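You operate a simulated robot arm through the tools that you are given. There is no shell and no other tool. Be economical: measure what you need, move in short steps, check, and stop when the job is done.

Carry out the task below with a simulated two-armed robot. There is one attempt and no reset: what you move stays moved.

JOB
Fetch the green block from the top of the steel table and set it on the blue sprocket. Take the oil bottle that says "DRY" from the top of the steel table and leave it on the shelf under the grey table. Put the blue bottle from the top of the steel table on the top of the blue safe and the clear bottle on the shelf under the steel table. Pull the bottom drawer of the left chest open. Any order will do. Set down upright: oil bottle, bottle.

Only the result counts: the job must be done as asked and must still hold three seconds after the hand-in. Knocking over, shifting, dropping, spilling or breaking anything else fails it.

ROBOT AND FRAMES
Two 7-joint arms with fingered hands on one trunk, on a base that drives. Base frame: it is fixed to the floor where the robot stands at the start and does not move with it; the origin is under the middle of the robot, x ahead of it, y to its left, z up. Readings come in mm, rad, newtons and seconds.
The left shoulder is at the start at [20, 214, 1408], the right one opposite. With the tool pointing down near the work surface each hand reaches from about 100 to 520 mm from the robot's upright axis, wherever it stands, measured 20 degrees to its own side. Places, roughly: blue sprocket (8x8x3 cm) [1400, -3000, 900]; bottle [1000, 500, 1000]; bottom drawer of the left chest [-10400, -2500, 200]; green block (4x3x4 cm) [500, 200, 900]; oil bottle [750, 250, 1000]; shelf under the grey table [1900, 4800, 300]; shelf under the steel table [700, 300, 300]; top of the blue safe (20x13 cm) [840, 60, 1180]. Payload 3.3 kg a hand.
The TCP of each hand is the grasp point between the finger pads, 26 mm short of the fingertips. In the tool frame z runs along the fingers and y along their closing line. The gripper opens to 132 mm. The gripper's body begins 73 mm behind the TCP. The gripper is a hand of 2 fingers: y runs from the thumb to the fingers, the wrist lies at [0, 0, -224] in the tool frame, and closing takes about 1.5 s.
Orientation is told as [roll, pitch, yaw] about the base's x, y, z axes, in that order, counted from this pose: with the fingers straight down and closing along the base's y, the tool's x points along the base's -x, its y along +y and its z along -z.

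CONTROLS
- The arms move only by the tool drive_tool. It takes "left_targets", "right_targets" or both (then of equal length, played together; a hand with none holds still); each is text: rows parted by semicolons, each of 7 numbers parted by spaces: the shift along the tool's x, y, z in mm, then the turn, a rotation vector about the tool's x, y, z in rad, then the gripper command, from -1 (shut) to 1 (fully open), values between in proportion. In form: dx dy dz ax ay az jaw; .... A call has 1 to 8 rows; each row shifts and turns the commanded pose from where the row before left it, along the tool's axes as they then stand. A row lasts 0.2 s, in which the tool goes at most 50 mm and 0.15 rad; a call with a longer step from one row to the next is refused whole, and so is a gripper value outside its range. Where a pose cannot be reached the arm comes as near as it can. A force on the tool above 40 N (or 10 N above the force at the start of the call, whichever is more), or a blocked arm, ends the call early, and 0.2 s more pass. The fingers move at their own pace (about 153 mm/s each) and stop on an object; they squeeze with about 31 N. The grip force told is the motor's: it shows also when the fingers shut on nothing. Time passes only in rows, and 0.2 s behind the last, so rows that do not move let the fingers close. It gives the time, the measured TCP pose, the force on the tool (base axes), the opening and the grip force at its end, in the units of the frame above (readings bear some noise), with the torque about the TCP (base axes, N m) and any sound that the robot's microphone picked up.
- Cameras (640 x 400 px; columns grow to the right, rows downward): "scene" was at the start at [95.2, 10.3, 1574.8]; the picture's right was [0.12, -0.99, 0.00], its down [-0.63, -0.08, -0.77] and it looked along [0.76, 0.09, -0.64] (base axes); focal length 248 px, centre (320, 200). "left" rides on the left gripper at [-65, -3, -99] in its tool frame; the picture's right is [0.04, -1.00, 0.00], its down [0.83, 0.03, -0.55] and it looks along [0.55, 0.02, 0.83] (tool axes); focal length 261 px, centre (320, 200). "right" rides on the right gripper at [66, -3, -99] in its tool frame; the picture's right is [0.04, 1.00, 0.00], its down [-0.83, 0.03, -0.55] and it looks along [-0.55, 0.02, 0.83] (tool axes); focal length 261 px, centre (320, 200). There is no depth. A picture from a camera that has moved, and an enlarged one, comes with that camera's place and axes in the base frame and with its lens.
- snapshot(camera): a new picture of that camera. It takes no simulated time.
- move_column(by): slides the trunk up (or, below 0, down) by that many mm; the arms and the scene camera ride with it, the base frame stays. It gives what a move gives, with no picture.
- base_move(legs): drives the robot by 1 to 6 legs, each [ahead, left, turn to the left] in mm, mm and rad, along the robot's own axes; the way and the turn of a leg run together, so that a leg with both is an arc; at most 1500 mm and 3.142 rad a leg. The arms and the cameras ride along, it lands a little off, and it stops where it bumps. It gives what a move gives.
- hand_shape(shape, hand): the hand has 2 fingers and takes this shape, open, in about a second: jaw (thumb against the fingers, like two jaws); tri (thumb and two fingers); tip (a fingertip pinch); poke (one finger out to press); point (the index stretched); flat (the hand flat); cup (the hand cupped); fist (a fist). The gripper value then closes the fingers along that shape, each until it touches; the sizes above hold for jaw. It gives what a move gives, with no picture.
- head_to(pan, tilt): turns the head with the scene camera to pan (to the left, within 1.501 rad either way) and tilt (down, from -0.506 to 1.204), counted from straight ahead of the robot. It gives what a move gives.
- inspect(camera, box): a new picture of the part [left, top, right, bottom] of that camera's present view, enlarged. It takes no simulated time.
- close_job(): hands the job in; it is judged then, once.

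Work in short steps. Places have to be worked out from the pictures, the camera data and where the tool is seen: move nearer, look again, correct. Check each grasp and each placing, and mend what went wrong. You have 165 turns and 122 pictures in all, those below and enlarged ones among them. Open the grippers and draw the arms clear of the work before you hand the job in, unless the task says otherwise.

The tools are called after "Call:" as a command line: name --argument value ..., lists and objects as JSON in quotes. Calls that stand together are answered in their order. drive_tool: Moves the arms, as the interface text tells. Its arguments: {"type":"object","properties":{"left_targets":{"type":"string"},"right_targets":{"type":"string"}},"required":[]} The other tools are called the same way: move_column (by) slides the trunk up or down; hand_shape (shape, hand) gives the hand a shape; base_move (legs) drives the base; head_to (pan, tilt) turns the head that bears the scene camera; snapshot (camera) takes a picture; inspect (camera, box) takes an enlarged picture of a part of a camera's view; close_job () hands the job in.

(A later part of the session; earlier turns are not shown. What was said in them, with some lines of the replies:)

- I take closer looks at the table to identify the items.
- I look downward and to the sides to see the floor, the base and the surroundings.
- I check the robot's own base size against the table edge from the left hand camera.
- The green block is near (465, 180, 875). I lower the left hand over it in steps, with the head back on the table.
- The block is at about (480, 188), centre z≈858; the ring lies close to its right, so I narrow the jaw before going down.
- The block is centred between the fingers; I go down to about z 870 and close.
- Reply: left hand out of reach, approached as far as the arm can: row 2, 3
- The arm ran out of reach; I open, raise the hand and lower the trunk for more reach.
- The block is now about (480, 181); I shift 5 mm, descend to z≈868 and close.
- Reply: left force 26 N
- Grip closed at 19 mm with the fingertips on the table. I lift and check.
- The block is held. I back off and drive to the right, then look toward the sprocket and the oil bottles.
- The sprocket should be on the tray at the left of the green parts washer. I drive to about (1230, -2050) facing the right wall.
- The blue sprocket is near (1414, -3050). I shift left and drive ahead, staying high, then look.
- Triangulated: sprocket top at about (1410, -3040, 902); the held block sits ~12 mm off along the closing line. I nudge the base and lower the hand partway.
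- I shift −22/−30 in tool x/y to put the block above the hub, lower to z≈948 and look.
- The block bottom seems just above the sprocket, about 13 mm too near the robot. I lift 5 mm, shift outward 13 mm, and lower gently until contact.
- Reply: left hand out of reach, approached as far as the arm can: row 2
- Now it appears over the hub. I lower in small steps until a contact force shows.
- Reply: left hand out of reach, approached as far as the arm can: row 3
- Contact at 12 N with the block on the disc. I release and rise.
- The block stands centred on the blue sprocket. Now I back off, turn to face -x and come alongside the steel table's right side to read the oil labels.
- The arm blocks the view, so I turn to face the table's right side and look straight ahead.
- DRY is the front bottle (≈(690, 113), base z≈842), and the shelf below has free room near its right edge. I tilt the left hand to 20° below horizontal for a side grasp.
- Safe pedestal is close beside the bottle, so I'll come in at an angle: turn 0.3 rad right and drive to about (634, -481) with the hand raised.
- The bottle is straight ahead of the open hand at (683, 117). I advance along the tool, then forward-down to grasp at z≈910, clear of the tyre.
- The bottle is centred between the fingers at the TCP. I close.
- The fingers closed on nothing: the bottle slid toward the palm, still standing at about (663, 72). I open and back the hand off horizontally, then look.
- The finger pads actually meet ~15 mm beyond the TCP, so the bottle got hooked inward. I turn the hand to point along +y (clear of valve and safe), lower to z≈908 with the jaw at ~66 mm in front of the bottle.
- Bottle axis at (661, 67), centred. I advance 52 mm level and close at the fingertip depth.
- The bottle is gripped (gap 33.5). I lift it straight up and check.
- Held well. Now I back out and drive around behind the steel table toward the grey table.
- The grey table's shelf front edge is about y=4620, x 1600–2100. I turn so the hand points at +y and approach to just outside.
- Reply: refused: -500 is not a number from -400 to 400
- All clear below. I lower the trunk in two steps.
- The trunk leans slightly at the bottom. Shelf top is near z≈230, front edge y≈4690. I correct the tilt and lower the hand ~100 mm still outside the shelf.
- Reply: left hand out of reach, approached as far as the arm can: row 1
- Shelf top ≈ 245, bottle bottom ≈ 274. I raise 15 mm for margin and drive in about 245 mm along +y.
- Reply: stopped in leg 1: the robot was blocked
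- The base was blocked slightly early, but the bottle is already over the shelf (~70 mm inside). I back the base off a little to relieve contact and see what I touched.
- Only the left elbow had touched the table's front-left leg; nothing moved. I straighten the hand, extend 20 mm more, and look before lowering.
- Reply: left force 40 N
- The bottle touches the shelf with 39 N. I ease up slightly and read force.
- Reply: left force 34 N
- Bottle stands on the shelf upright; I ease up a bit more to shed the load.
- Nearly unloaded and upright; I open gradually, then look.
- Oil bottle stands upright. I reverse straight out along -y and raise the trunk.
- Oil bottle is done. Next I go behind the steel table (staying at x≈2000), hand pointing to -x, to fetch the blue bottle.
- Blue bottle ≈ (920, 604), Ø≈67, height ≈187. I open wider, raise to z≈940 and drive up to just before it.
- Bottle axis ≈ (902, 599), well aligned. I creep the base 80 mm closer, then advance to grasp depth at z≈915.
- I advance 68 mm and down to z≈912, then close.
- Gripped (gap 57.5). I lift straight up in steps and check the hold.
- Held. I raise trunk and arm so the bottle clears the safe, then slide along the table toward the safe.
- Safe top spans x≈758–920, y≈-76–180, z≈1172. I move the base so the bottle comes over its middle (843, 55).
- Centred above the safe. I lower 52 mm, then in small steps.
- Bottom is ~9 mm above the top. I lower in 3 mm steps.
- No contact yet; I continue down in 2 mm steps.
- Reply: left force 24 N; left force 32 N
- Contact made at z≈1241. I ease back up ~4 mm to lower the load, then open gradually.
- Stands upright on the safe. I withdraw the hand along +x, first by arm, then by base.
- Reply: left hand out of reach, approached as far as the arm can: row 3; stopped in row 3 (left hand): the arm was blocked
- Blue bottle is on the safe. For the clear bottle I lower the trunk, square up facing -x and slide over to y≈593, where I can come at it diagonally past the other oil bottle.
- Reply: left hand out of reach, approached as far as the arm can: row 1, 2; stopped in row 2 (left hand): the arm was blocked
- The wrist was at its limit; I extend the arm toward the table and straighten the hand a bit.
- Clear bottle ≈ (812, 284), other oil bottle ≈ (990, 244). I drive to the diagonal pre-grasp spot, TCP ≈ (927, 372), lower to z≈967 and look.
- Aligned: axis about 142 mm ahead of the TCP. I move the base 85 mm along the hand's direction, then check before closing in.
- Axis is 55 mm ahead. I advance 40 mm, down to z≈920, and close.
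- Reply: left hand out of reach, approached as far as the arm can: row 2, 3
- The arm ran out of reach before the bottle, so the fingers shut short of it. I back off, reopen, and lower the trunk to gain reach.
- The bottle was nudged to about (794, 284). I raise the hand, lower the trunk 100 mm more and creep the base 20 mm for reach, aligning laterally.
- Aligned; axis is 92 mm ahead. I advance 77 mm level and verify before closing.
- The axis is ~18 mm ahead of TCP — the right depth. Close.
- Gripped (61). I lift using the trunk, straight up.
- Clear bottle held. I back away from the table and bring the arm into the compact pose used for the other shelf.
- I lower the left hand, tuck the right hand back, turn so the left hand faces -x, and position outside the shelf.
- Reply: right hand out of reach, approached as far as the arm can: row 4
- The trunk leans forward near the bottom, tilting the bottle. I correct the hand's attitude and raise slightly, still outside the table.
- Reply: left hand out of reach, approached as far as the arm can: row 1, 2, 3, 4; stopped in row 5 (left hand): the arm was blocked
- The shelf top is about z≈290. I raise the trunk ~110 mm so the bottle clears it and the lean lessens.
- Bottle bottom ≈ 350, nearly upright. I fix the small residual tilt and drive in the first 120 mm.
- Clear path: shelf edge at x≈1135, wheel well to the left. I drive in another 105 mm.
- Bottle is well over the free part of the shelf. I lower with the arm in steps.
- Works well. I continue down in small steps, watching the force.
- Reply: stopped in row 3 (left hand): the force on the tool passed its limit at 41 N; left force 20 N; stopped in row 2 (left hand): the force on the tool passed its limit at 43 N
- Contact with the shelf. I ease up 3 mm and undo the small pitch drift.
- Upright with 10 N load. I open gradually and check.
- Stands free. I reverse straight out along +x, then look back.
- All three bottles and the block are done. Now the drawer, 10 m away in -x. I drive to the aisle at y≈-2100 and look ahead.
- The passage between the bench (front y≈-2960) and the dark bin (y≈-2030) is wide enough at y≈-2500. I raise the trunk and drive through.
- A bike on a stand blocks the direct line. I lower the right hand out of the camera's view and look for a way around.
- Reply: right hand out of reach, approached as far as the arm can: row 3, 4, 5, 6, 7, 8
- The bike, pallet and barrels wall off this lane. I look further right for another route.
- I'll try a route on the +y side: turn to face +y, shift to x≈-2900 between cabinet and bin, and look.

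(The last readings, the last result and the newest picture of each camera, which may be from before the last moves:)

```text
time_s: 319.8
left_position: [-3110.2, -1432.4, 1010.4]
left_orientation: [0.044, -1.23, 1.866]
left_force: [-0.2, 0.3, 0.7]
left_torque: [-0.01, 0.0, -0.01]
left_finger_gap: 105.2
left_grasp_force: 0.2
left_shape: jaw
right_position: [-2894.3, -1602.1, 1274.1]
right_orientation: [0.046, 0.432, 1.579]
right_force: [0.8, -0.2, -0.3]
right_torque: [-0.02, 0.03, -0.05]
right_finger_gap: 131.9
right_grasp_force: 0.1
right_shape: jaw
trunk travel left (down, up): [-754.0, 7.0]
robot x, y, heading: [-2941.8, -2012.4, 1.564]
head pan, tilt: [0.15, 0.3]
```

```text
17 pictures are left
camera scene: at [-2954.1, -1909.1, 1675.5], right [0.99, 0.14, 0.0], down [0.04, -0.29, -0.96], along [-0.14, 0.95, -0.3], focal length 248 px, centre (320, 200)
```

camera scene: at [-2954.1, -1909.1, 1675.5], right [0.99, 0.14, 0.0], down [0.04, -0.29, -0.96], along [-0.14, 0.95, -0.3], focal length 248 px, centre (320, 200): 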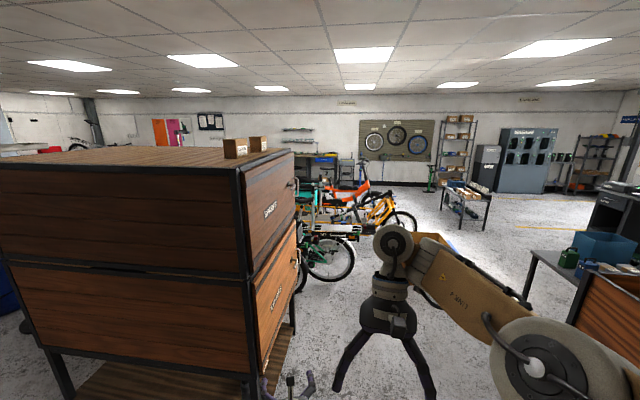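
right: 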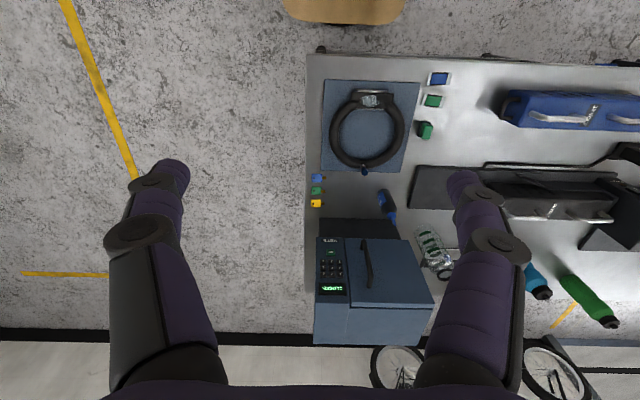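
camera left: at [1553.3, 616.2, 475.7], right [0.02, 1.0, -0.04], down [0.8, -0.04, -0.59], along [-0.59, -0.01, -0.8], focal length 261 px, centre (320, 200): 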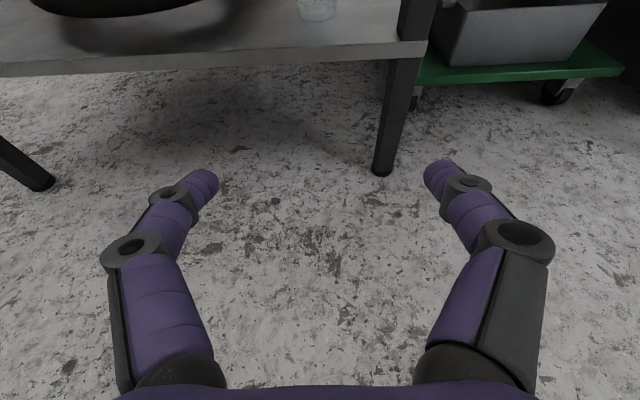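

There's a corridor east of the bikes (x≈-1500) leading to the +y half of the hall. I take it to y≈2500 and look toward -x.

Call:
base_move --legs '[[700, 0, 0], [500, -710, 0], [500, -710, 0], [1400, 0, 0.005], [1400, 0, 0]]'

Call:
base_move --legs '[[0, 0, 1.55]]'

Call:
head_to --pan 0.15 --tilt 0.25

Call:
snapshot --camera "scene"

```text
time_s: 330.4
left_position: [-1923.5, 27.2, 1012.3]
left_orientation: [0.042, -1.233, 1.67]
left_force: [-0.4, 0.0, 0.4]
left_torque: [0.0, -0.01, 0.0]
left_finger_gap: 105.4
left_grasp_force: 0.1
left_shape: jaw
right_position: [-1743.9, -180.3, 1273.8]
right_orientation: [0.048, 0.43, 1.382]
right_force: [0.7, -0.3, -0.9]
right_torque: [0.04, -0.05, -0.01]
right_finger_gap: 132.0
right_grasp_force: 0.0
right_shape: jaw
trunk travel left (down, up): [-754.0, 7.0]
robot x, y, heading: [-1872.9, -566.2, 1.371]
head pan, tilt: [0.15, 0.3]
stopped in leg 3: the robot was blocked; the commanded pose is now the measured one
```

```text
time_s: 331.1
left_position: [-1925.3, 30.2, 1009.9]
left_orientation: [0.041, -1.232, 1.677]
left_force: [0.1, -0.1, 0.2]
left_torque: [-0.02, 0.02, 0.0]
left_finger_gap: 105.4
left_grasp_force: 0.0
left_shape: jaw
right_position: [-1747.6, -177.1, 1273.5]
right_orientation: [0.045, 0.433, 1.382]
right_force: [0.4, 0.4, 0.2]
right_torque: [-0.02, 0.01, 0.02]
right_finger_gap: 131.7
right_grasp_force: 0.1
right_shape: jaw
trunk travel left (down, up): [-754.0, 7.0]
robot x, y, heading: [-1865.9, -566.8, 1.367]
head pan, tilt: [0.15, 0.3]
stopped in leg 1: the robot was blocked; the commanded pose is now the measured one
```

```text
time_s: 331.7
left_position: [-1925.7, 29.4, 1011.3]
left_orientation: [0.041, -1.231, 1.674]
left_force: [-0.3, -0.1, -0.6]
left_torque: [-0.02, 0.04, 0.0]
left_finger_gap: 105.5
left_grasp_force: 0.1
left_shape: jaw
right_position: [-1746.5, -177.9, 1274.2]
right_orientation: [0.046, 0.432, 1.381]
right_force: [-0.2, 0.0, 0.7]
right_torque: [-0.03, -0.03, 0.0]
right_finger_gap: 131.8
right_grasp_force: 0.1
right_shape: jaw
trunk travel left (down, up): [-754.0, 7.0]
robot x, y, heading: [-1873.9, -570.9, 1.362]
head pan, tilt: [0.15, 0.25]
```

```text
16 pictures are left
camera scene: at [-1864.2, -468.1, 1680.2], right [1.0, -0.05, 0.0], down [-0.01, -0.25, -0.97], along [0.05, 0.97, -0.25], focal length 248 px, centre (320, 200)
```

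scene: 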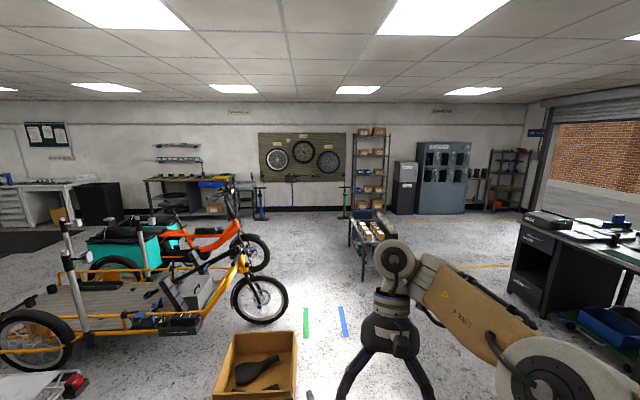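

I touched something on the right (likely the wooden crate). I ease left, straighten, and check the right side.

Call:
base_move --legs '[[0, 70, 0], [0, 0, 0.2]]'

Call:
head_to --pan -1.2 --tilt 0.7

Call:
snapshot --camera "scene"

```text
time_s: 333.5
left_position: [-2110.0, 21.1, 1010.7]
left_orientation: [0.042, -1.231, 1.871]
left_force: [0.6, -0.1, 0.6]
left_torque: [0.03, 0.01, -0.02]
left_finger_gap: 105.6
left_grasp_force: 0.0
left_shape: jaw
right_position: [-1893.7, -147.9, 1274.3]
right_orientation: [0.045, 0.431, 1.58]
right_force: [0.2, -0.8, -0.3]
right_torque: [-0.04, 0.02, -0.01]
right_finger_gap: 131.8
right_grasp_force: 0.0
right_shape: jaw
trunk travel left (down, up): [-754.0, 7.0]
robot x, y, heading: [-1937.1, -555.3, 1.561]
head pan, tilt: [0.15, 0.25]
```

```text
time_s: 335.0
left_position: [-2111.1, 21.2, 1010.8]
left_orientation: [0.04, -1.231, 1.873]
left_force: [-0.1, 0.2, -0.3]
left_torque: [0.0, 0.02, 0.0]
left_finger_gap: 105.4
left_grasp_force: 0.0
left_shape: jaw
right_position: [-1894.0, -147.5, 1274.2]
right_orientation: [0.047, 0.433, 1.583]
right_force: [0.4, -0.1, 0.1]
right_torque: [-0.04, 0.0, 0.0]
right_finger_gap: 131.7
right_grasp_force: 0.0
right_shape: jaw
trunk travel left (down, up): [-754.0, 7.0]
robot x, y, heading: [-1941.1, -553.7, 1.567]
head pan, tilt: [-1.201, 0.7]
```

```text
15 pictures are left
camera scene: at [-1859.9, -516.9, 1639.4], right [0.36, -0.93, 0.0], down [-0.6, -0.23, -0.77], along [0.71, 0.27, -0.64], focal length 248 px, centre (320, 200)
```

scene: 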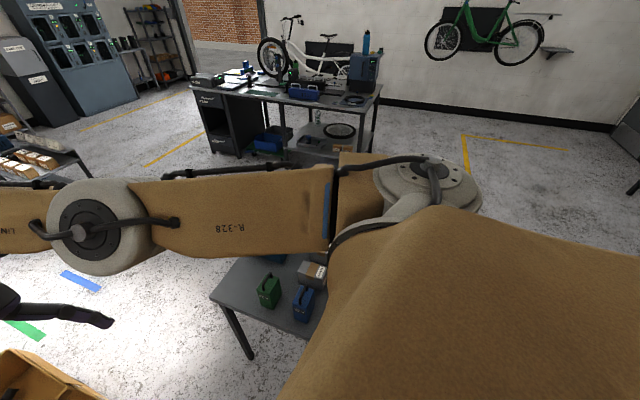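

The gap between the small table corner (≈-1527, 62) and the cardboard box (≈-1946, 467) is ~580 mm; I go through it diagonally. First line up.

Call:
base_move --legs '[[386, 220, 0], [0, 0, -0.78]]'

Call:
head_to --pan -0.1 --tilt 0.8

Call:
snapshot --camera "scene"

```text
time_s: 339.7
left_position: [-1870.4, 355.4, 1009.2]
left_orientation: [0.042, -1.231, 1.084]
left_force: [-0.1, -0.7, -0.4]
left_torque: [0.01, -0.01, -0.02]
left_finger_gap: 105.2
left_grasp_force: 0.1
left_shape: jaw
right_position: [-1834.8, 82.8, 1274.9]
right_orientation: [0.045, 0.431, 0.795]
right_force: [0.5, -0.8, 0.8]
right_torque: [0.02, 0.01, 0.03]
right_finger_gap: 132.0
right_grasp_force: 0.0
right_shape: jaw
trunk travel left (down, up): [-754.0, 7.0]
robot x, y, heading: [-2156.5, -176.0, 0.778]
head pan, tilt: [-1.201, 0.7]
```

```text
time_s: 341.0
left_position: [-1870.2, 354.5, 1011.4]
left_orientation: [0.041, -1.231, 1.086]
left_force: [0.3, 0.2, -0.5]
left_torque: [-0.03, -0.02, -0.01]
left_finger_gap: 105.3
left_grasp_force: 0.0
left_shape: jaw
right_position: [-1835.1, 82.9, 1273.5]
right_orientation: [0.047, 0.433, 0.797]
right_force: [-0.7, -0.2, -1.2]
right_torque: [0.0, -0.01, 0.0]
right_finger_gap: 131.8
right_grasp_force: 0.0
right_shape: jaw
trunk travel left (down, up): [-754.0, 7.0]
robot x, y, heading: [-2158.3, -178.9, 0.783]
head pan, tilt: [-0.099, 0.799]
```

```text
14 pictures are left
camera scene: at [-2087.5, -117.6, 1631.2], right [0.63, -0.78, 0.0], down [-0.56, -0.45, -0.7], along [0.54, 0.44, -0.72], focal length 248 px, centre (320, 200)
```

scene: 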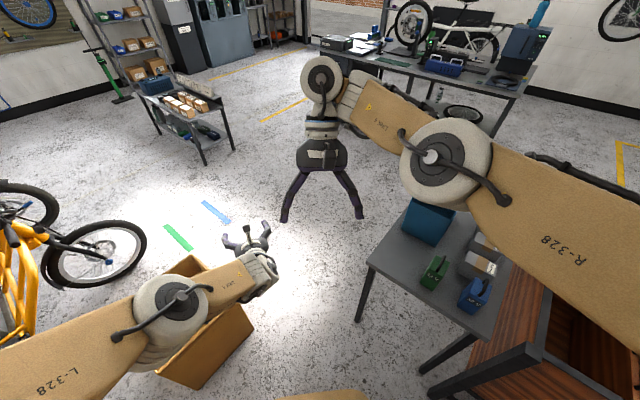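

The lane is confirmed: ~300 mm to the table corner, ~350 mm to the box. I shift 25 mm left and drive through, then face +y.

Call:
base_move --legs '[[0, 25, 0], [980, 0, 0], [0, 0, 0.785], [0, 130, 0]]'

```text
time_s: 349.4
left_position: [-1763.9, 1109.2, 1010.0]
left_orientation: [0.041, -1.23, 1.851]
left_force: [-0.7, -0.3, -0.2]
left_torque: [-0.01, 0.0, 0.0]
left_finger_gap: 105.5
left_grasp_force: 0.0
left_shape: jaw
right_position: [-1550.1, 936.2, 1273.2]
right_orientation: [0.045, 0.433, 1.558]
right_force: [0.0, -0.6, -0.8]
right_torque: [-0.03, 0.0, 0.01]
right_finger_gap: 132.1
right_grasp_force: 0.0
right_shape: jaw
trunk travel left (down, up): [-754.0, 7.0]
robot x, y, heading: [-1605.8, 530.2, 1.547]
head pan, tilt: [-0.099, 0.799]
```

Through. I continue along x≈-1640 to y≈3300 and then face -x.

Call:
base_move --legs '[[0, 30, 0.023], [1400, 0, 0], [1400, 0, 0], [0, 0, 1.57]]'

Call:
head_to --pan 0.15 --tilt 0.3

Call:
snapshot --camera "scene"

```text
time_s: 367.3
left_position: [-2190.1, 3161.9, 1010.0]
left_orientation: [0.041, -1.231, -2.832]
left_force: [-0.7, -0.1, -0.2]
left_torque: [0.01, -0.05, 0.01]
left_finger_gap: 105.3
left_grasp_force: 0.0
left_shape: jaw
right_position: [-2023.3, 3380.1, 1274.0]
right_orientation: [0.045, 0.434, -3.123]
right_force: [-0.5, -0.4, 0.5]
right_torque: [-0.02, 0.01, -0.02]
right_finger_gap: 132.0
right_grasp_force: 0.1
right_shape: jaw
trunk travel left (down, up): [-754.0, 7.0]
robot x, y, heading: [-1611.1, 3338.6, -3.139]
head pan, tilt: [-0.099, 0.799]
```

```text
time_s: 368.3
left_position: [-2189.9, 3162.4, 1010.5]
left_orientation: [0.04, -1.231, -2.832]
left_force: [-0.3, -0.3, -0.8]
left_torque: [0.0, 0.0, 0.01]
left_finger_gap: 105.7
left_grasp_force: 0.0
left_shape: jaw
right_position: [-2023.4, 3380.7, 1275.0]
right_orientation: [0.045, 0.433, -3.124]
right_force: [0.5, 0.0, -0.2]
right_torque: [0.03, 0.0, 0.01]
right_finger_gap: 131.9
right_grasp_force: 0.0
right_shape: jaw
trunk travel left (down, up): [-754.0, 7.0]
robot x, y, heading: [-1614.0, 3340.3, -3.137]
head pan, tilt: [0.15, 0.3]
```

```text
13 pictures are left
camera scene: at [-1715.6, 3324.0, 1675.4], right [-0.15, 0.99, 0.0], down [0.29, 0.05, -0.95], along [-0.94, -0.15, -0.3], focal length 248 px, centre (320, 200)
```

scene: 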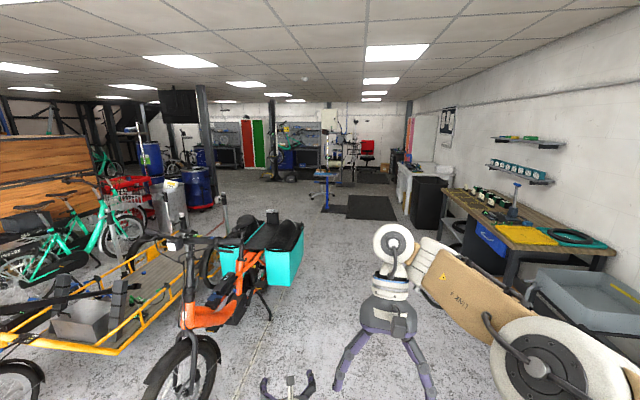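

A wide aisle is open here. I drive west along y≈3490, then diagonally toward (-5310, 2290), and look again.

Call:
base_move --legs '[[0, -150, -0.004], [1400, 0, 0], [1400, 0, 0], [900, 1195, 0]]'

Call:
head_to --pan 0.35 --tilt 0.3

Call:
snapshot --camera "scene"

```text
time_s: 389.9
left_position: [-5849.8, 2005.4, 1010.8]
left_orientation: [0.039, -1.23, -2.829]
left_force: [0.2, -0.1, 0.0]
left_torque: [-0.02, 0.0, 0.04]
left_finger_gap: 105.7
left_grasp_force: 0.1
left_shape: jaw
right_position: [-5684.1, 2222.6, 1274.6]
right_orientation: [0.046, 0.433, -3.121]
right_force: [0.2, 0.4, 0.1]
right_torque: [-0.05, 0.01, -0.02]
right_finger_gap: 131.7
right_grasp_force: 0.0
right_shape: jaw
trunk travel left (down, up): [-754.0, 7.0]
robot x, y, heading: [-5272.0, 2184.2, -3.135]
head pan, tilt: [0.15, 0.3]
```

```text
time_s: 390.6
left_position: [-5849.9, 2004.9, 1009.6]
left_orientation: [0.042, -1.23, -2.828]
left_force: [-0.3, -0.9, 0.1]
left_torque: [-0.01, 0.01, 0.01]
left_finger_gap: 105.7
left_grasp_force: 0.1
left_shape: jaw
right_position: [-5684.1, 2223.6, 1274.3]
right_orientation: [0.045, 0.431, -3.12]
right_force: [-0.4, 0.1, 0.3]
right_torque: [-0.01, 0.04, 0.01]
right_finger_gap: 131.9
right_grasp_force: 0.0
right_shape: jaw
trunk travel left (down, up): [-754.0, 7.0]
robot x, y, heading: [-5273.4, 2181.1, -3.132]
head pan, tilt: [0.351, 0.3]
```

```text
12 pictures are left
camera scene: at [-5371.0, 2149.9, 1675.5], right [-0.35, 0.94, 0.0], down [0.28, 0.1, -0.96], along [-0.9, -0.33, -0.3], focal length 248 px, centre (320, 200)
```

scene: 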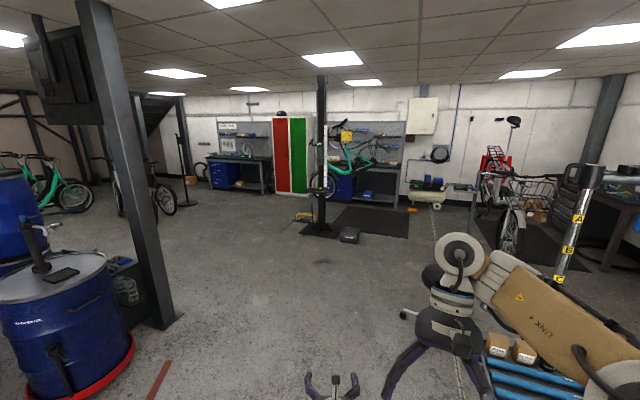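

The blue chest left of the red locker is in view with free floor before it. I drive on toward it.

Call:
base_move --legs '[[863, 540, 0], [863, 540, 0], [750, 1050, 0], [750, 1050, 0]]'

Call:
head_to --pan 0.5 --tilt 0.4

Call:
snapshot --camera "scene"

```text
time_s: 412.9
left_position: [-9048.2, -1195.7, 1010.7]
left_orientation: [0.04, -1.231, -2.846]
left_force: [-0.8, -1.1, -0.8]
left_torque: [0.0, 0.0, -0.03]
left_finger_gap: 105.4
left_grasp_force: 0.1
left_shape: jaw
right_position: [-8878.2, -981.1, 1273.2]
right_orientation: [0.045, 0.432, -3.138]
right_force: [-0.3, 0.5, 0.1]
right_torque: [-0.01, -0.02, 0.0]
right_finger_gap: 132.2
right_grasp_force: 0.0
right_shape: jaw
trunk travel left (down, up): [-754.0, 7.0]
robot x, y, heading: [-8468.5, -1026.9, 3.128]
head pan, tilt: [0.351, 0.3]
```

```text
time_s: 413.6
left_position: [-9048.4, -1195.5, 1010.3]
left_orientation: [0.043, -1.229, -2.848]
left_force: [-0.3, 0.5, -0.5]
left_torque: [-0.01, -0.03, 0.02]
left_finger_gap: 105.5
left_grasp_force: 0.0
left_shape: jaw
right_position: [-8878.1, -979.7, 1273.3]
right_orientation: [0.046, 0.433, -3.138]
right_force: [0.5, 0.3, -0.2]
right_torque: [0.01, 0.0, -0.02]
right_finger_gap: 131.9
right_grasp_force: 0.0
right_shape: jaw
trunk travel left (down, up): [-754.0, 7.0]
robot x, y, heading: [-8466.2, -1028.8, 3.13]
head pan, tilt: [0.499, 0.4]
```

```text
11 pictures are left
camera scene: at [-8560.2, -1072.8, 1666.3], right [-0.47, 0.88, 0.0], down [0.34, 0.18, -0.92], along [-0.81, -0.43, -0.39], focal length 248 px, centre (320, 200)
```

scene: 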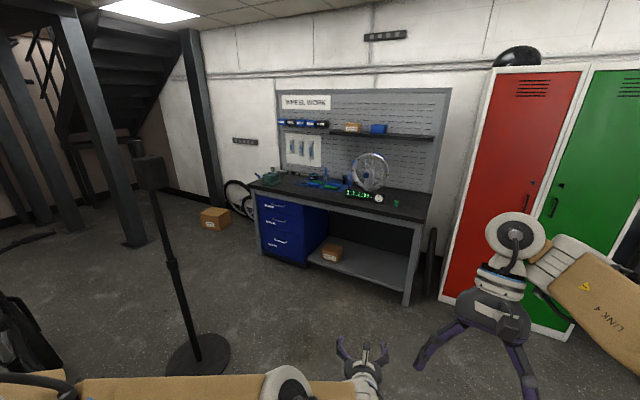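

Call:
inspect --camera "scene" --box '[235, 170, 355, 280]'

```text
3.64 times, centred on (295, 225) of scene
camera zoom: at [-8560.2, -1072.8, 1666.3], right [-0.47, 0.88, 0.0], down [0.34, 0.18, -0.92], along [-0.81, -0.43, -0.39], focal length 902 px, centre (411, 109)
```

zoom: 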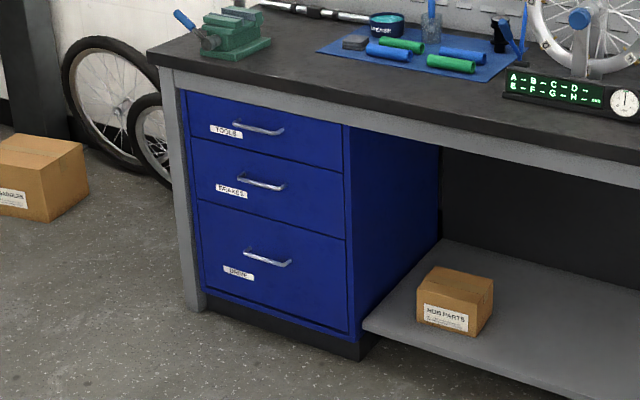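

The bottom handle is a horizontal bar near (-10285, -2443, 294). A stand behind limits space, so I'll work from (-9550, -2000), heading -2.70, pulling along +x.

Call:
base_move --legs '[[1073, 983, 0], [0, 0, 0.453]]'

Call:
drive_tool --left_targets "0 0 -30 0.131 0 0.048 0.3; 0 0 -30 0.131 0 0.048 0.3; 0 0 0 0.131 0 0.048 0.3; 0 0 0 0.131 0 0.048 0.3; 0 0 0 0.131 0 0.048 0.3"

Call:
drive_tool --left_targets "0 0 0 0 0 0.145 0.3; 0 0 0 0 0 0.145 0.3; 0 0 0 0 0 0.145 0.3; 0 0 0 0 0 0.145 0.3; 0 0 0 0 0 0.145 0.3; 0 0 0 0 0 0.145 0.3"

```text
time_s: 422.1
left_position: [-10004.7, -2396.7, 1010.2]
left_orientation: [0.04, -1.229, -2.394]
left_force: [-0.6, 0.3, 0.7]
left_torque: [-0.01, -0.01, 0.02]
left_finger_gap: 105.2
left_grasp_force: 0.1
left_shape: jaw
right_position: [-9945.3, -2128.6, 1274.0]
right_orientation: [0.046, 0.433, -2.685]
right_force: [0.6, 0.1, -0.4]
right_torque: [-0.04, 0.01, -0.02]
right_finger_gap: 132.0
right_grasp_force: 0.0
right_shape: jaw
trunk travel left (down, up): [-754.0, 7.0]
robot x, y, heading: [-9555.2, -1990.2, -2.702]
head pan, tilt: [0.499, 0.4]
```

```text
time_s: 423.3
left_position: [-9961.7, -2359.7, 1030.6]
left_orientation: [0.049, -1.222, -2.963]
left_force: [0.2, -1.0, 0.3]
left_torque: [-0.02, -0.01, 0.01]
left_finger_gap: 85.7
left_grasp_force: 0.0
left_shape: jaw
left hand out of reach, approached as far as the arm can: row 3, 4
right_position: [-9946.0, -2128.0, 1273.6]
right_orientation: [0.043, 0.431, -2.683]
right_force: [-0.2, 0.4, 0.8]
right_torque: [-0.01, -0.04, -0.03]
right_finger_gap: 132.0
right_grasp_force: 0.1
right_shape: jaw
trunk travel left (down, up): [-754.0, 7.0]
robot x, y, heading: [-9554.5, -1989.6, -2.698]
head pan, tilt: [0.499, 0.4]
```

```text
time_s: 424.7
left_position: [-10058.6, -2368.6, 1009.4]
left_orientation: [1.016, -0.831, 2.246]
left_force: [-0.3, -0.1, -0.8]
left_torque: [0.0, -0.03, -0.01]
left_finger_gap: 85.8
left_grasp_force: 0.0
left_shape: jaw
left hand out of reach, approached as far as the arm can: row 1, 2, 3, 4, 5, 6
right_position: [-9947.2, -2128.3, 1274.5]
right_orientation: [0.046, 0.434, -2.683]
right_force: [-0.1, -0.2, -0.2]
right_torque: [0.0, -0.02, 0.01]
right_finger_gap: 132.1
right_grasp_force: 0.1
right_shape: jaw
trunk travel left (down, up): [-754.0, 7.0]
robot x, y, heading: [-9554.9, -1991.5, -2.698]
head pan, tilt: [0.499, 0.4]
```

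Rolling that way meets a wrist limit; I roll the opposite way (thumb up) instead.

Call:
drive_tool --left_targets "0 0 0 0 0 -0.149 0.3; 0 0 0 0 0 -0.149 0.3; 0 0 0 0 0 -0.149 0.3; 0 0 0 0 0 -0.149 0.3; 0 0 0 0 0 -0.149 0.3; 0 0 0 0 0 -0.149 0.3; 0 0 0 0 0 -0.149 0.3; 0 0 0 0 0 -0.149 0.3"

Call:
drive_tool --left_targets "0 0 0 0 0 -0.149 0.3; 0 0 0 0 0 -0.149 0.3; 0 0 0 0 0 -0.149 0.3; 0 0 0 0 0 -0.149 0.3; 0 0 0 0 0 -0.149 0.3; 0 0 0 0 0 -0.149 0.3; 0 0 0 0 0 -0.149 0.3; 0 0 0 0 0 -0.149 0.3"

```text
time_s: 426.5
left_position: [-10059.6, -2368.5, 1010.0]
left_orientation: [-0.933, -0.935, -1.866]
left_force: [0.1, 0.5, -0.3]
left_torque: [0.01, 0.04, 0.01]
left_finger_gap: 85.7
left_grasp_force: 0.2
left_shape: jaw
right_position: [-9946.9, -2128.1, 1273.5]
right_orientation: [0.045, 0.433, -2.685]
right_force: [-0.6, -0.4, 0.4]
right_torque: [-0.01, 0.01, 0.02]
right_finger_gap: 132.0
right_grasp_force: 0.0
right_shape: jaw
trunk travel left (down, up): [-754.0, 7.0]
robot x, y, heading: [-9559.2, -1990.7, -2.699]
head pan, tilt: [0.499, 0.4]
```

```text
time_s: 428.3
left_position: [-10058.7, -2369.5, 1010.1]
left_orientation: [-1.206, 0.146, -1.27]
left_force: [0.0, -0.3, 0.0]
left_torque: [-0.01, 0.01, -0.02]
left_finger_gap: 85.8
left_grasp_force: 0.1
left_shape: jaw
right_position: [-9947.3, -2128.5, 1275.1]
right_orientation: [0.046, 0.433, -2.685]
right_force: [0.3, -0.8, 0.0]
right_torque: [0.02, -0.03, 0.04]
right_finger_gap: 131.8
right_grasp_force: 0.1
right_shape: jaw
trunk travel left (down, up): [-754.0, 7.0]
robot x, y, heading: [-9558.5, -1993.0, -2.701]
head pan, tilt: [0.499, 0.4]
```

That works: jaw is now nearly vertical. I trim yaw/roll, then lower the trunk 400 mm and check.

Call:
drive_tool --left_targets "0 0 0 -0.018 0.113 -0.03 0.3; 0 0 0 -0.018 0.113 -0.03 0.3"

Call:
move_column --by -400

Call:
move_column --by -180

Call:
snapshot --camera "left"

```text
time_s: 428.9
left_position: [-10051.9, -2366.5, 1018.0]
left_orientation: [-1.208, 0.284, -1.466]
left_force: [0.3, -0.6, 0.1]
left_torque: [0.01, -0.01, -0.01]
left_finger_gap: 85.9
left_grasp_force: 0.1
left_shape: jaw
left hand out of reach, approached as far as the arm can: row 2
right_position: [-9947.2, -2129.0, 1273.0]
right_orientation: [0.045, 0.434, -2.686]
right_force: [0.0, -0.7, 0.3]
right_torque: [-0.01, -0.01, 0.02]
right_finger_gap: 131.8
right_grasp_force: 0.0
right_shape: jaw
trunk travel left (down, up): [-754.0, 7.0]
robot x, y, heading: [-9555.1, -1988.9, -2.697]
head pan, tilt: [0.499, 0.4]
```

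```text
time_s: 432.8
left_position: [-10051.7, -2366.4, 617.8]
left_orientation: [-1.21, 0.278, -1.465]
left_force: [1.1, -0.1, -0.2]
left_torque: [-0.02, -0.01, -0.01]
left_finger_gap: 86.0
left_grasp_force: 0.0
left_shape: jaw
right_position: [-9946.8, -2128.3, 848.0]
right_orientation: [0.046, 0.5, -2.681]
right_force: [0.7, -0.2, 0.1]
right_torque: [0.01, -0.01, -0.01]
right_finger_gap: 131.9
right_grasp_force: 0.0
right_shape: jaw
trunk travel left (down, up): [-354.0, 407.0]
robot x, y, heading: [-9558.8, -1994.2, -2.698]
head pan, tilt: [0.499, 0.4]
```

```text
time_s: 434.8
left_position: [-10051.0, -2367.5, 438.7]
left_orientation: [-1.212, 0.281, -1.466]
left_force: [-0.3, -0.7, -0.3]
left_torque: [0.04, 0.0, 0.02]
left_finger_gap: 85.9
left_grasp_force: 0.0
left_shape: jaw
right_position: [-9942.3, -2127.0, 617.5]
right_orientation: [0.047, 0.635, -2.682]
right_force: [0.0, -0.1, 0.1]
right_torque: [0.0, -0.01, 0.02]
right_finger_gap: 131.9
right_grasp_force: 0.0
right_shape: jaw
trunk travel left (down, up): [-174.0, 587.0]
robot x, y, heading: [-9557.7, -1993.5, -2.698]
head pan, tilt: [0.499, 0.4]
```

```text
9 pictures are left
camera left: at [-9954.9, -2430.0, 454.8], right [-0.33, -0.26, 0.91], down [0.45, 0.81, 0.39], along [-0.83, 0.53, -0.15], focal length 261 px, centre (320, 200)
```

left: 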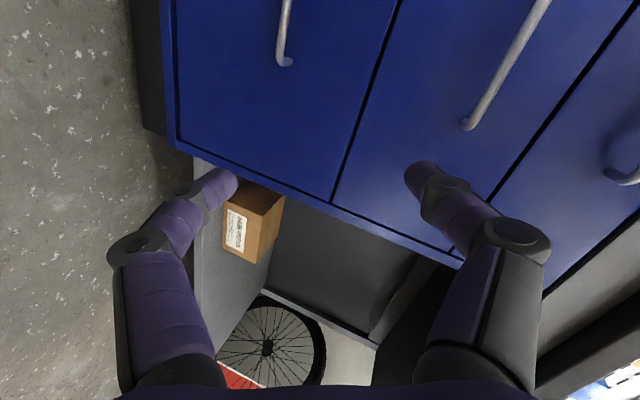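

The hand camera shows the bottom drawer's bar (end near (-10285, -2386, 301)). I lower the trunk 137 mm and move sideways 63 mm plus 130 mm closer.

Call:
move_column --by -137

Call:
base_move --legs '[[144, 1, 0]]'

Call:
snapshot --camera "left"

```text
time_s: 436.4
left_position: [-10053.0, -2367.6, 301.7]
left_orientation: [-1.212, 0.281, -1.464]
left_force: [0.7, 0.1, 0.4]
left_torque: [-0.02, -0.01, -0.01]
left_finger_gap: 86.0
left_grasp_force: 0.0
left_shape: jaw
right_position: [-9928.7, -2121.1, 428.1]
right_orientation: [0.05, 0.803, -2.68]
right_force: [0.6, 0.2, -0.4]
right_torque: [0.0, 0.01, 0.02]
right_finger_gap: 132.0
right_grasp_force: 0.1
right_shape: jaw
trunk travel left (down, up): [-37.0, 724.0]
robot x, y, heading: [-9561.6, -1993.0, -2.701]
head pan, tilt: [0.499, 0.4]
```

```text
time_s: 437.7
left_position: [-10181.5, -2428.4, 299.6]
left_orientation: [-1.21, 0.282, -1.469]
left_force: [-0.3, 0.1, 0.8]
left_torque: [-0.01, -0.03, 0.04]
left_finger_gap: 85.6
left_grasp_force: 0.1
left_shape: jaw
right_position: [-10058.4, -2182.1, 426.7]
right_orientation: [0.05, 0.802, -2.678]
right_force: [-0.8, -0.7, 0.0]
right_torque: [-0.01, 0.01, 0.03]
right_finger_gap: 131.7
right_grasp_force: 0.0
right_shape: jaw
trunk travel left (down, up): [-37.0, 724.0]
robot x, y, heading: [-9686.1, -2052.6, -2.696]
head pan, tilt: [0.499, 0.4]
```

```text
8 pictures are left
camera left: at [-10084.5, -2491.4, 317.3], right [-0.33, -0.25, 0.91], down [0.45, 0.81, 0.39], along [-0.83, 0.54, -0.15], focal length 261 px, centre (320, 200)
```

left: 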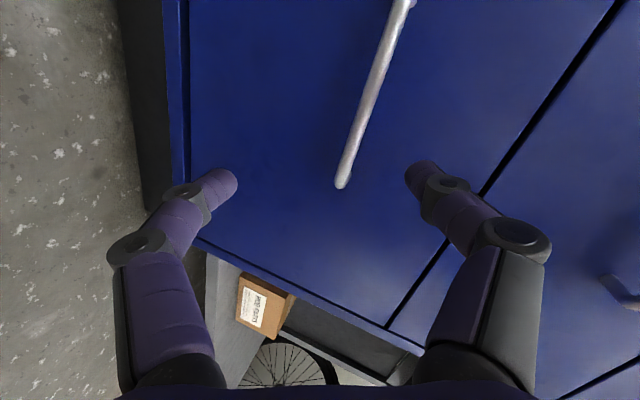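

Bar runs y -2381…-2518 at x≈-10300, z≈294. I tuck the right hand back, narrow the jaw, and advance the left hand part way by arm.

Call:
drive_tool --left_targets "0 0 0 0 0 0 -0.2; 0 0 0 0 0 0 -0.2; 0 0 0 0 0 0 -0.2; 0 0 0 0 0 0 -0.2" --right_targets "28 0 29 0 0 0 1; 28 0 29 0 0 0 1; 28 0 29 0 0 0 1; 0 0 0 0 0 0 1"

Call:
drive_tool --left_targets "2.5 8 23.5 0 0 0 -0.2; 2.5 8 23.5 0 0 0 -0.2"

```text
time_s: 438.7
left_position: [-10182.2, -2428.1, 299.2]
left_orientation: [-1.21, 0.281, -1.468]
left_force: [0.4, -0.4, 0.3]
left_torque: [-0.02, 0.02, -0.03]
left_finger_gap: 53.4
left_grasp_force: 0.1
left_shape: jaw
right_position: [-10048.9, -2186.4, 421.7]
right_orientation: [0.056, 0.806, -2.678]
right_force: [-0.1, -0.1, 0.7]
right_torque: [0.02, -0.04, 0.0]
right_finger_gap: 131.9
right_grasp_force: 0.1
right_shape: jaw
right hand out of reach, approached as far as the arm can: row 1, 2, 3
trunk travel left (down, up): [-37.0, 724.0]
robot x, y, heading: [-9685.6, -2053.0, -2.696]
head pan, tilt: [0.499, 0.4]
```

```text
time_s: 439.3
left_position: [-10222.0, -2419.7, 271.5]
left_orientation: [-1.211, 0.282, -1.467]
left_force: [-0.1, 0.0, -0.4]
left_torque: [-0.04, -0.02, -0.05]
left_finger_gap: 53.1
left_grasp_force: 0.0
left_shape: jaw
right_position: [-10048.4, -2187.7, 421.9]
right_orientation: [0.055, 0.805, -2.677]
right_force: [0.3, -0.1, -0.6]
right_torque: [0.01, 0.01, 0.01]
right_finger_gap: 131.8
right_grasp_force: 0.1
right_shape: jaw
trunk travel left (down, up): [-37.0, 724.0]
robot x, y, heading: [-9693.1, -2050.1, -2.7]
head pan, tilt: [0.499, 0.4]
```

I mis-signed one component (now too low at z≈271). I correct perpendicular first, then advance to the bar.

Call:
drive_tool --left_targets "1 -24.4 0 0 0 0 -0.2; 1 -24.4 0 0 0 0 -0.2; 0 0 12 0 0 0 -0.2; 0 0 0 0 0 0 -0.2"

Call:
snapshot --camera "left"

```text
time_s: 440.3
left_position: [-10248.4, -2432.2, 312.7]
left_orientation: [-1.211, 0.281, -1.468]
left_force: [-0.2, 0.2, 0.2]
left_torque: [-0.01, 0.0, 0.01]
left_finger_gap: 53.7
left_grasp_force: 0.0
left_shape: jaw
right_position: [-10048.5, -2187.0, 422.4]
right_orientation: [0.053, 0.807, -2.676]
right_force: [-0.6, -0.2, 0.1]
right_torque: [0.02, -0.05, 0.02]
right_finger_gap: 132.1
right_grasp_force: 0.1
right_shape: jaw
trunk travel left (down, up): [-37.0, 724.0]
robot x, y, heading: [-9686.2, -2052.1, -2.697]
head pan, tilt: [0.499, 0.4]
```

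```text
7 pictures are left
camera left: at [-10151.2, -2494.5, 329.6], right [-0.33, -0.25, 0.91], down [0.45, 0.81, 0.39], along [-0.83, 0.54, -0.15], focal length 261 px, centre (320, 200)
```

left: 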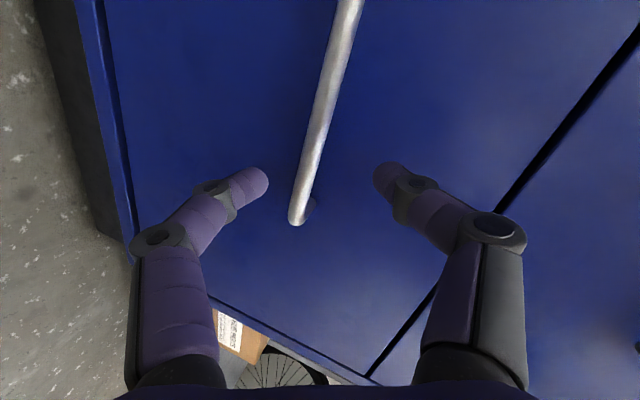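

The bar lies between the fingers. I advance ~38 mm along the tool and close.

Call:
drive_tool --left_targets "0 0 19 0 0 0 -0.2; 0 0 18 0 0 0 -0.2; 0 0 0 0 0 0 -0.2"

Call:
drive_tool --left_targets "0 0 0 0 0 0 -1; 0 0 0 0 0 0 -1; 0 0 0 0 0 0 -1; 0 0 0 0 0 0 -1"

Call:
snapshot --camera "left"

```text
time_s: 441.1
left_position: [-10276.7, -2430.2, 301.5]
left_orientation: [-1.211, 0.282, -1.467]
left_force: [13.2, -3.5, 3.0]
left_torque: [0.04, 0.52, 0.2]
left_finger_gap: 52.8
left_grasp_force: 0.2
left_shape: jaw
left hand out of reach, approached as far as the arm can: row 2
right_position: [-10047.7, -2186.5, 422.8]
right_orientation: [0.053, 0.805, -2.677]
right_force: [0.0, -0.1, -0.1]
right_torque: [0.01, -0.01, -0.01]
right_finger_gap: 131.9
right_grasp_force: 0.1
right_shape: jaw
trunk travel left (down, up): [-37.0, 724.0]
robot x, y, heading: [-9685.6, -2055.5, -2.697]
head pan, tilt: [0.499, 0.4]
```

```text
time_s: 442.1
left_position: [-10278.3, -2429.0, 299.6]
left_orientation: [-1.204, 0.282, -1.467]
left_force: [-2.2, 5.0, -21.0]
left_torque: [-0.03, -0.12, -0.07]
left_finger_gap: 0.3
left_grasp_force: 30.6
left_shape: jaw
right_position: [-10049.7, -2187.9, 421.5]
right_orientation: [0.054, 0.809, -2.677]
right_force: [0.0, -0.6, -0.1]
right_torque: [-0.01, 0.02, -0.01]
right_finger_gap: 131.7
right_grasp_force: 0.0
right_shape: jaw
trunk travel left (down, up): [-37.0, 724.0]
robot x, y, heading: [-9687.6, -2055.9, -2.699]
head pan, tilt: [0.499, 0.4]
```

```text
6 pictures are left
camera left: at [-10181.5, -2491.6, 317.1], right [-0.33, -0.26, 0.91], down [0.45, 0.8, 0.39], along [-0.83, 0.54, -0.15], focal length 261 px, centre (320, 200)
```

left: 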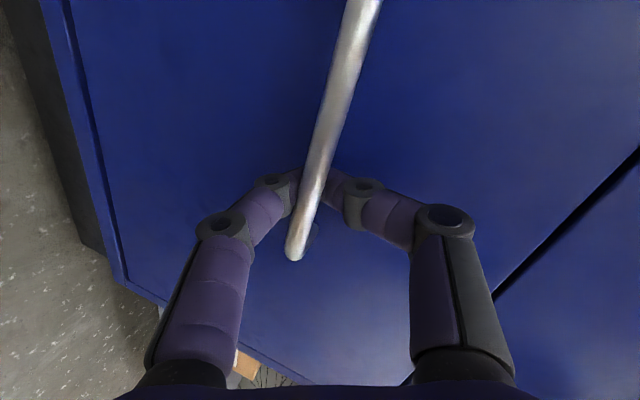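

The fingertips have closed behind the bar — a good hook. I pull straight along +x by arm, 100 mm.

Call:
drive_tool --left_targets "-2 6.4 -18.8 0 0 0 -1; -2.5 8 -23.5 0 0 0 -1; -2.5 8 -23.5 0 0 0 -1; -2.5 8 -23.5 0 0 0 -1; -2.5 8 -23.5 0 0 0 -1"

Call:
snapshot --camera "left"

```text
time_s: 443.3
left_position: [-10159.5, -2429.2, 301.8]
left_orientation: [-1.209, 0.278, -1.464]
left_force: [-0.2, 0.5, -11.8]
left_torque: [-0.07, -0.01, 0.04]
left_finger_gap: 0.0
left_grasp_force: 31.2
left_shape: jaw
right_position: [-10048.5, -2187.6, 422.5]
right_orientation: [0.055, 0.807, -2.677]
right_force: [0.7, 0.9, -0.3]
right_torque: [-0.01, -0.01, 0.02]
right_finger_gap: 132.1
right_grasp_force: 0.3
right_shape: jaw
trunk travel left (down, up): [-37.0, 724.0]
robot x, y, heading: [-9684.5, -2054.0, -2.701]
head pan, tilt: [0.499, 0.4]
```

```text
5 pictures are left
camera left: at [-10061.2, -2492.1, 318.8], right [-0.33, -0.25, 0.91], down [0.45, 0.81, 0.39], along [-0.83, 0.53, -0.15], focal length 261 px, centre (320, 200)
```

left: 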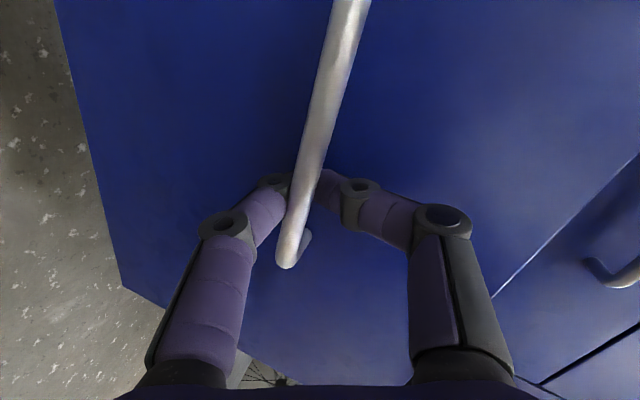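

The drawer is ~105 mm open. I pull another ~190 mm with the base on a small arc that keeps the hand moving along +x and clears the stand.

Call:
base_move --legs '[[-135, -21, 0.2]]'

Call:
snapshot --camera "left"

```text
time_s: 444.7
left_position: [-9982.2, -2428.2, 300.8]
left_orientation: [-1.205, 0.277, -1.277]
left_force: [-20.7, -4.9, -16.1]
left_torque: [-0.12, 0.14, 0.04]
left_finger_gap: 0.1
left_grasp_force: 31.2
left_shape: jaw
right_position: [-9918.1, -2169.4, 421.4]
right_orientation: [0.053, 0.809, -2.491]
right_force: [0.2, -0.5, -0.2]
right_torque: [0.02, -0.02, 0.0]
right_finger_gap: 131.7
right_grasp_force: 0.2
right_shape: jaw
trunk travel left (down, up): [-37.0, 724.0]
robot x, y, heading: [-9584.1, -1970.4, -2.512]
head pan, tilt: [0.499, 0.4]
stopped in leg 1: the force on the tool passed its limit at 71 N (the readings are from after the stop); the commanded pose is now the measured one
```

```text
4 pictures are left
camera left: at [-9874.8, -2471.0, 318.4], right [-0.28, -0.31, 0.91], down [0.29, 0.88, 0.39], along [-0.92, 0.37, -0.15], focal length 261 px, centre (320, 200)
```

left: 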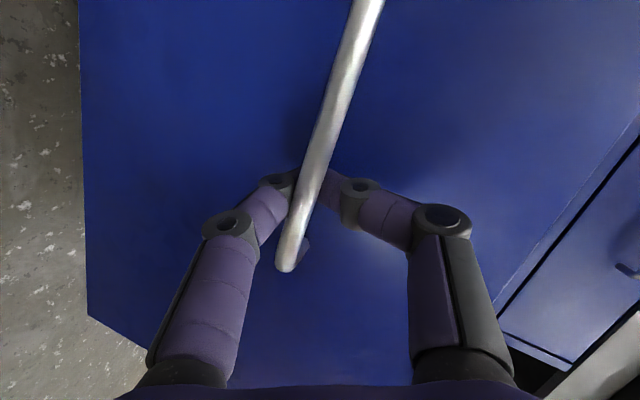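

The drawer hit its end stop about 295 mm out. I open the jaw and withdraw along the tool axis.

Call:
drive_tool --left_targets "0 0 0 0 0 0 -0.2; 0 0 0 0 0 0 -0.1; 0 0 0 0 0 0 -0.1; 0 0 0 0 0 0 -0.1; 0 0 -20 0 0 0 -0.1; 0 0 -25 0 0 0 -0.1; 0 0 -25 0 0 0 -0.1"

Call:
snapshot --camera "left"

```text
time_s: 446.3
left_position: [-9917.3, -2413.8, 327.2]
left_orientation: [-1.212, 0.28, -1.277]
left_force: [-0.8, -0.8, 0.1]
left_torque: [0.0, -0.04, 0.01]
left_finger_gap: 58.9
left_grasp_force: 0.0
left_shape: jaw
right_position: [-9916.9, -2167.3, 422.7]
right_orientation: [0.055, 0.807, -2.49]
right_force: [0.6, -0.2, 0.4]
right_torque: [-0.02, 0.02, -0.01]
right_finger_gap: 131.8
right_grasp_force: 0.1
right_shape: jaw
trunk travel left (down, up): [-37.0, 724.0]
robot x, y, heading: [-9588.3, -1968.1, -2.511]
head pan, tilt: [0.499, 0.4]
```

```text
3 pictures are left
camera left: at [-9809.5, -2458.5, 343.7], right [-0.27, -0.31, 0.91], down [0.29, 0.88, 0.39], along [-0.92, 0.37, -0.15], focal length 261 px, centre (320, 200)
```

left: 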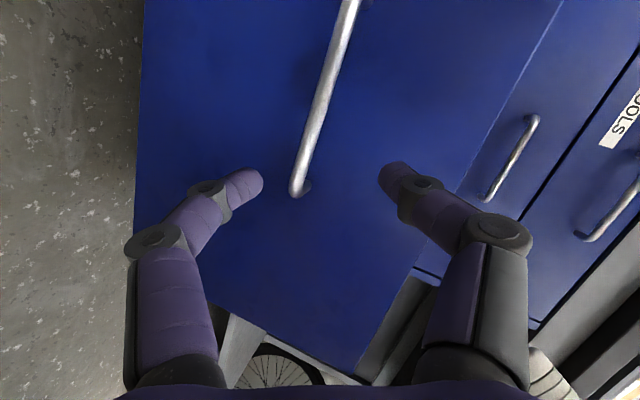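

The drawer stands open and the hand is free. I move the robot clear and take a final look.

Call:
base_move --legs '[[-110, 18, 0], [-177, -242, 0], [-150, -200, 0]]'

Call:
move_column --by 300

Call:
head_to --pan 0.35 --tilt 0.6

Call:
snapshot --camera "scene"

```text
time_s: 450.6
left_position: [-9818.1, -1813.1, 326.5]
left_orientation: [-1.211, 0.279, -1.275]
left_force: [0.4, -0.6, -0.4]
left_torque: [0.01, 0.01, 0.0]
left_finger_gap: 59.0
left_grasp_force: 0.0
left_shape: jaw
right_position: [-9818.5, -1565.6, 421.9]
right_orientation: [0.054, 0.804, -2.484]
right_force: [0.4, 0.0, -0.3]
right_torque: [0.01, -0.04, 0.01]
right_finger_gap: 131.9
right_grasp_force: 0.1
right_shape: jaw
trunk travel left (down, up): [-37.0, 724.0]
robot x, y, heading: [-9487.5, -1366.5, -2.504]
head pan, tilt: [0.499, 0.4]
```

```text
time_s: 453.6
left_position: [-9817.5, -1812.1, 625.8]
left_orientation: [-1.211, 0.279, -1.274]
left_force: [0.2, 0.5, 0.7]
left_torque: [0.04, 0.04, 0.02]
left_finger_gap: 59.0
left_grasp_force: 0.1
left_shape: jaw
right_position: [-9837.3, -1579.7, 824.4]
right_orientation: [0.049, 0.513, -2.489]
right_force: [0.2, 0.4, 0.9]
right_torque: [-0.02, 0.0, -0.01]
right_finger_gap: 131.8
right_grasp_force: 0.0
right_shape: jaw
trunk travel left (down, up): [-337.0, 424.0]
robot x, y, heading: [-9484.0, -1367.1, -2.512]
head pan, tilt: [0.499, 0.4]
```

```text
time_s: 454.3
left_position: [-9817.6, -1812.5, 627.1]
left_orientation: [-1.212, 0.28, -1.275]
left_force: [0.2, 0.2, 0.3]
left_torque: [0.03, 0.0, -0.01]
left_finger_gap: 59.3
left_grasp_force: 0.1
left_shape: jaw
right_position: [-9836.9, -1579.7, 825.2]
right_orientation: [0.05, 0.514, -2.489]
right_force: [0.3, 0.2, 0.0]
right_torque: [0.02, -0.01, 0.01]
right_finger_gap: 131.7
right_grasp_force: 0.1
right_shape: jaw
trunk travel left (down, up): [-337.0, 424.0]
robot x, y, heading: [-9487.8, -1364.1, -2.506]
head pan, tilt: [0.351, 0.6]
```

```text
2 pictures are left
camera scene: at [-9565.8, -1461.4, 1229.8], right [-0.83, 0.55, 0.0], down [0.31, 0.47, -0.83], along [-0.46, -0.69, -0.56], focal length 248 px, centre (320, 200)
```

scene: 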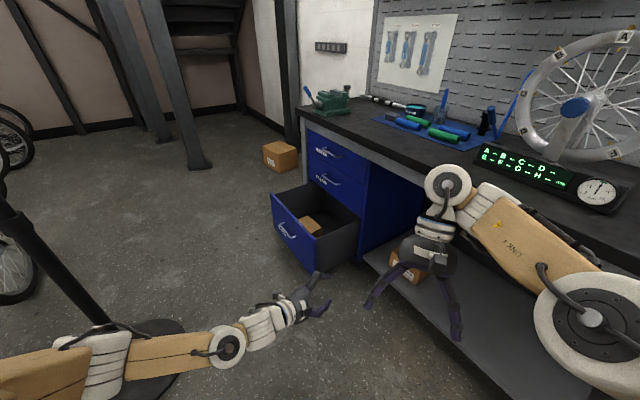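

The bottom drawer stands fully open, both hands are open and clear, and every other item has been placed and checked, so I hand the job in.

Call:
close_job

```text
The job is handed in.
```

I handed the job in with all five parts done, though the robot bumped things twice on the way:

- **Green block:** it is on the blue sprocket.
- **"DRY" oil bottle:** it stands upright on the shelf under the grey table.
- **Blue bottle:** it stands upright on top of the blue safe.
- **Clear bottle:** it stands upright on the shelf under the steel table.
- **Bottom drawer of the left chest:** it is pulled out about 295 mm, to its stop.
- **Bumps:** the left elbow touched a leg of the grey table. Later the robot was stopped by something on its right that I couldn't identify, near the small table and wooden crate. I saw nothing knocked over either time, but I couldn't see the crate afterwards to check it.
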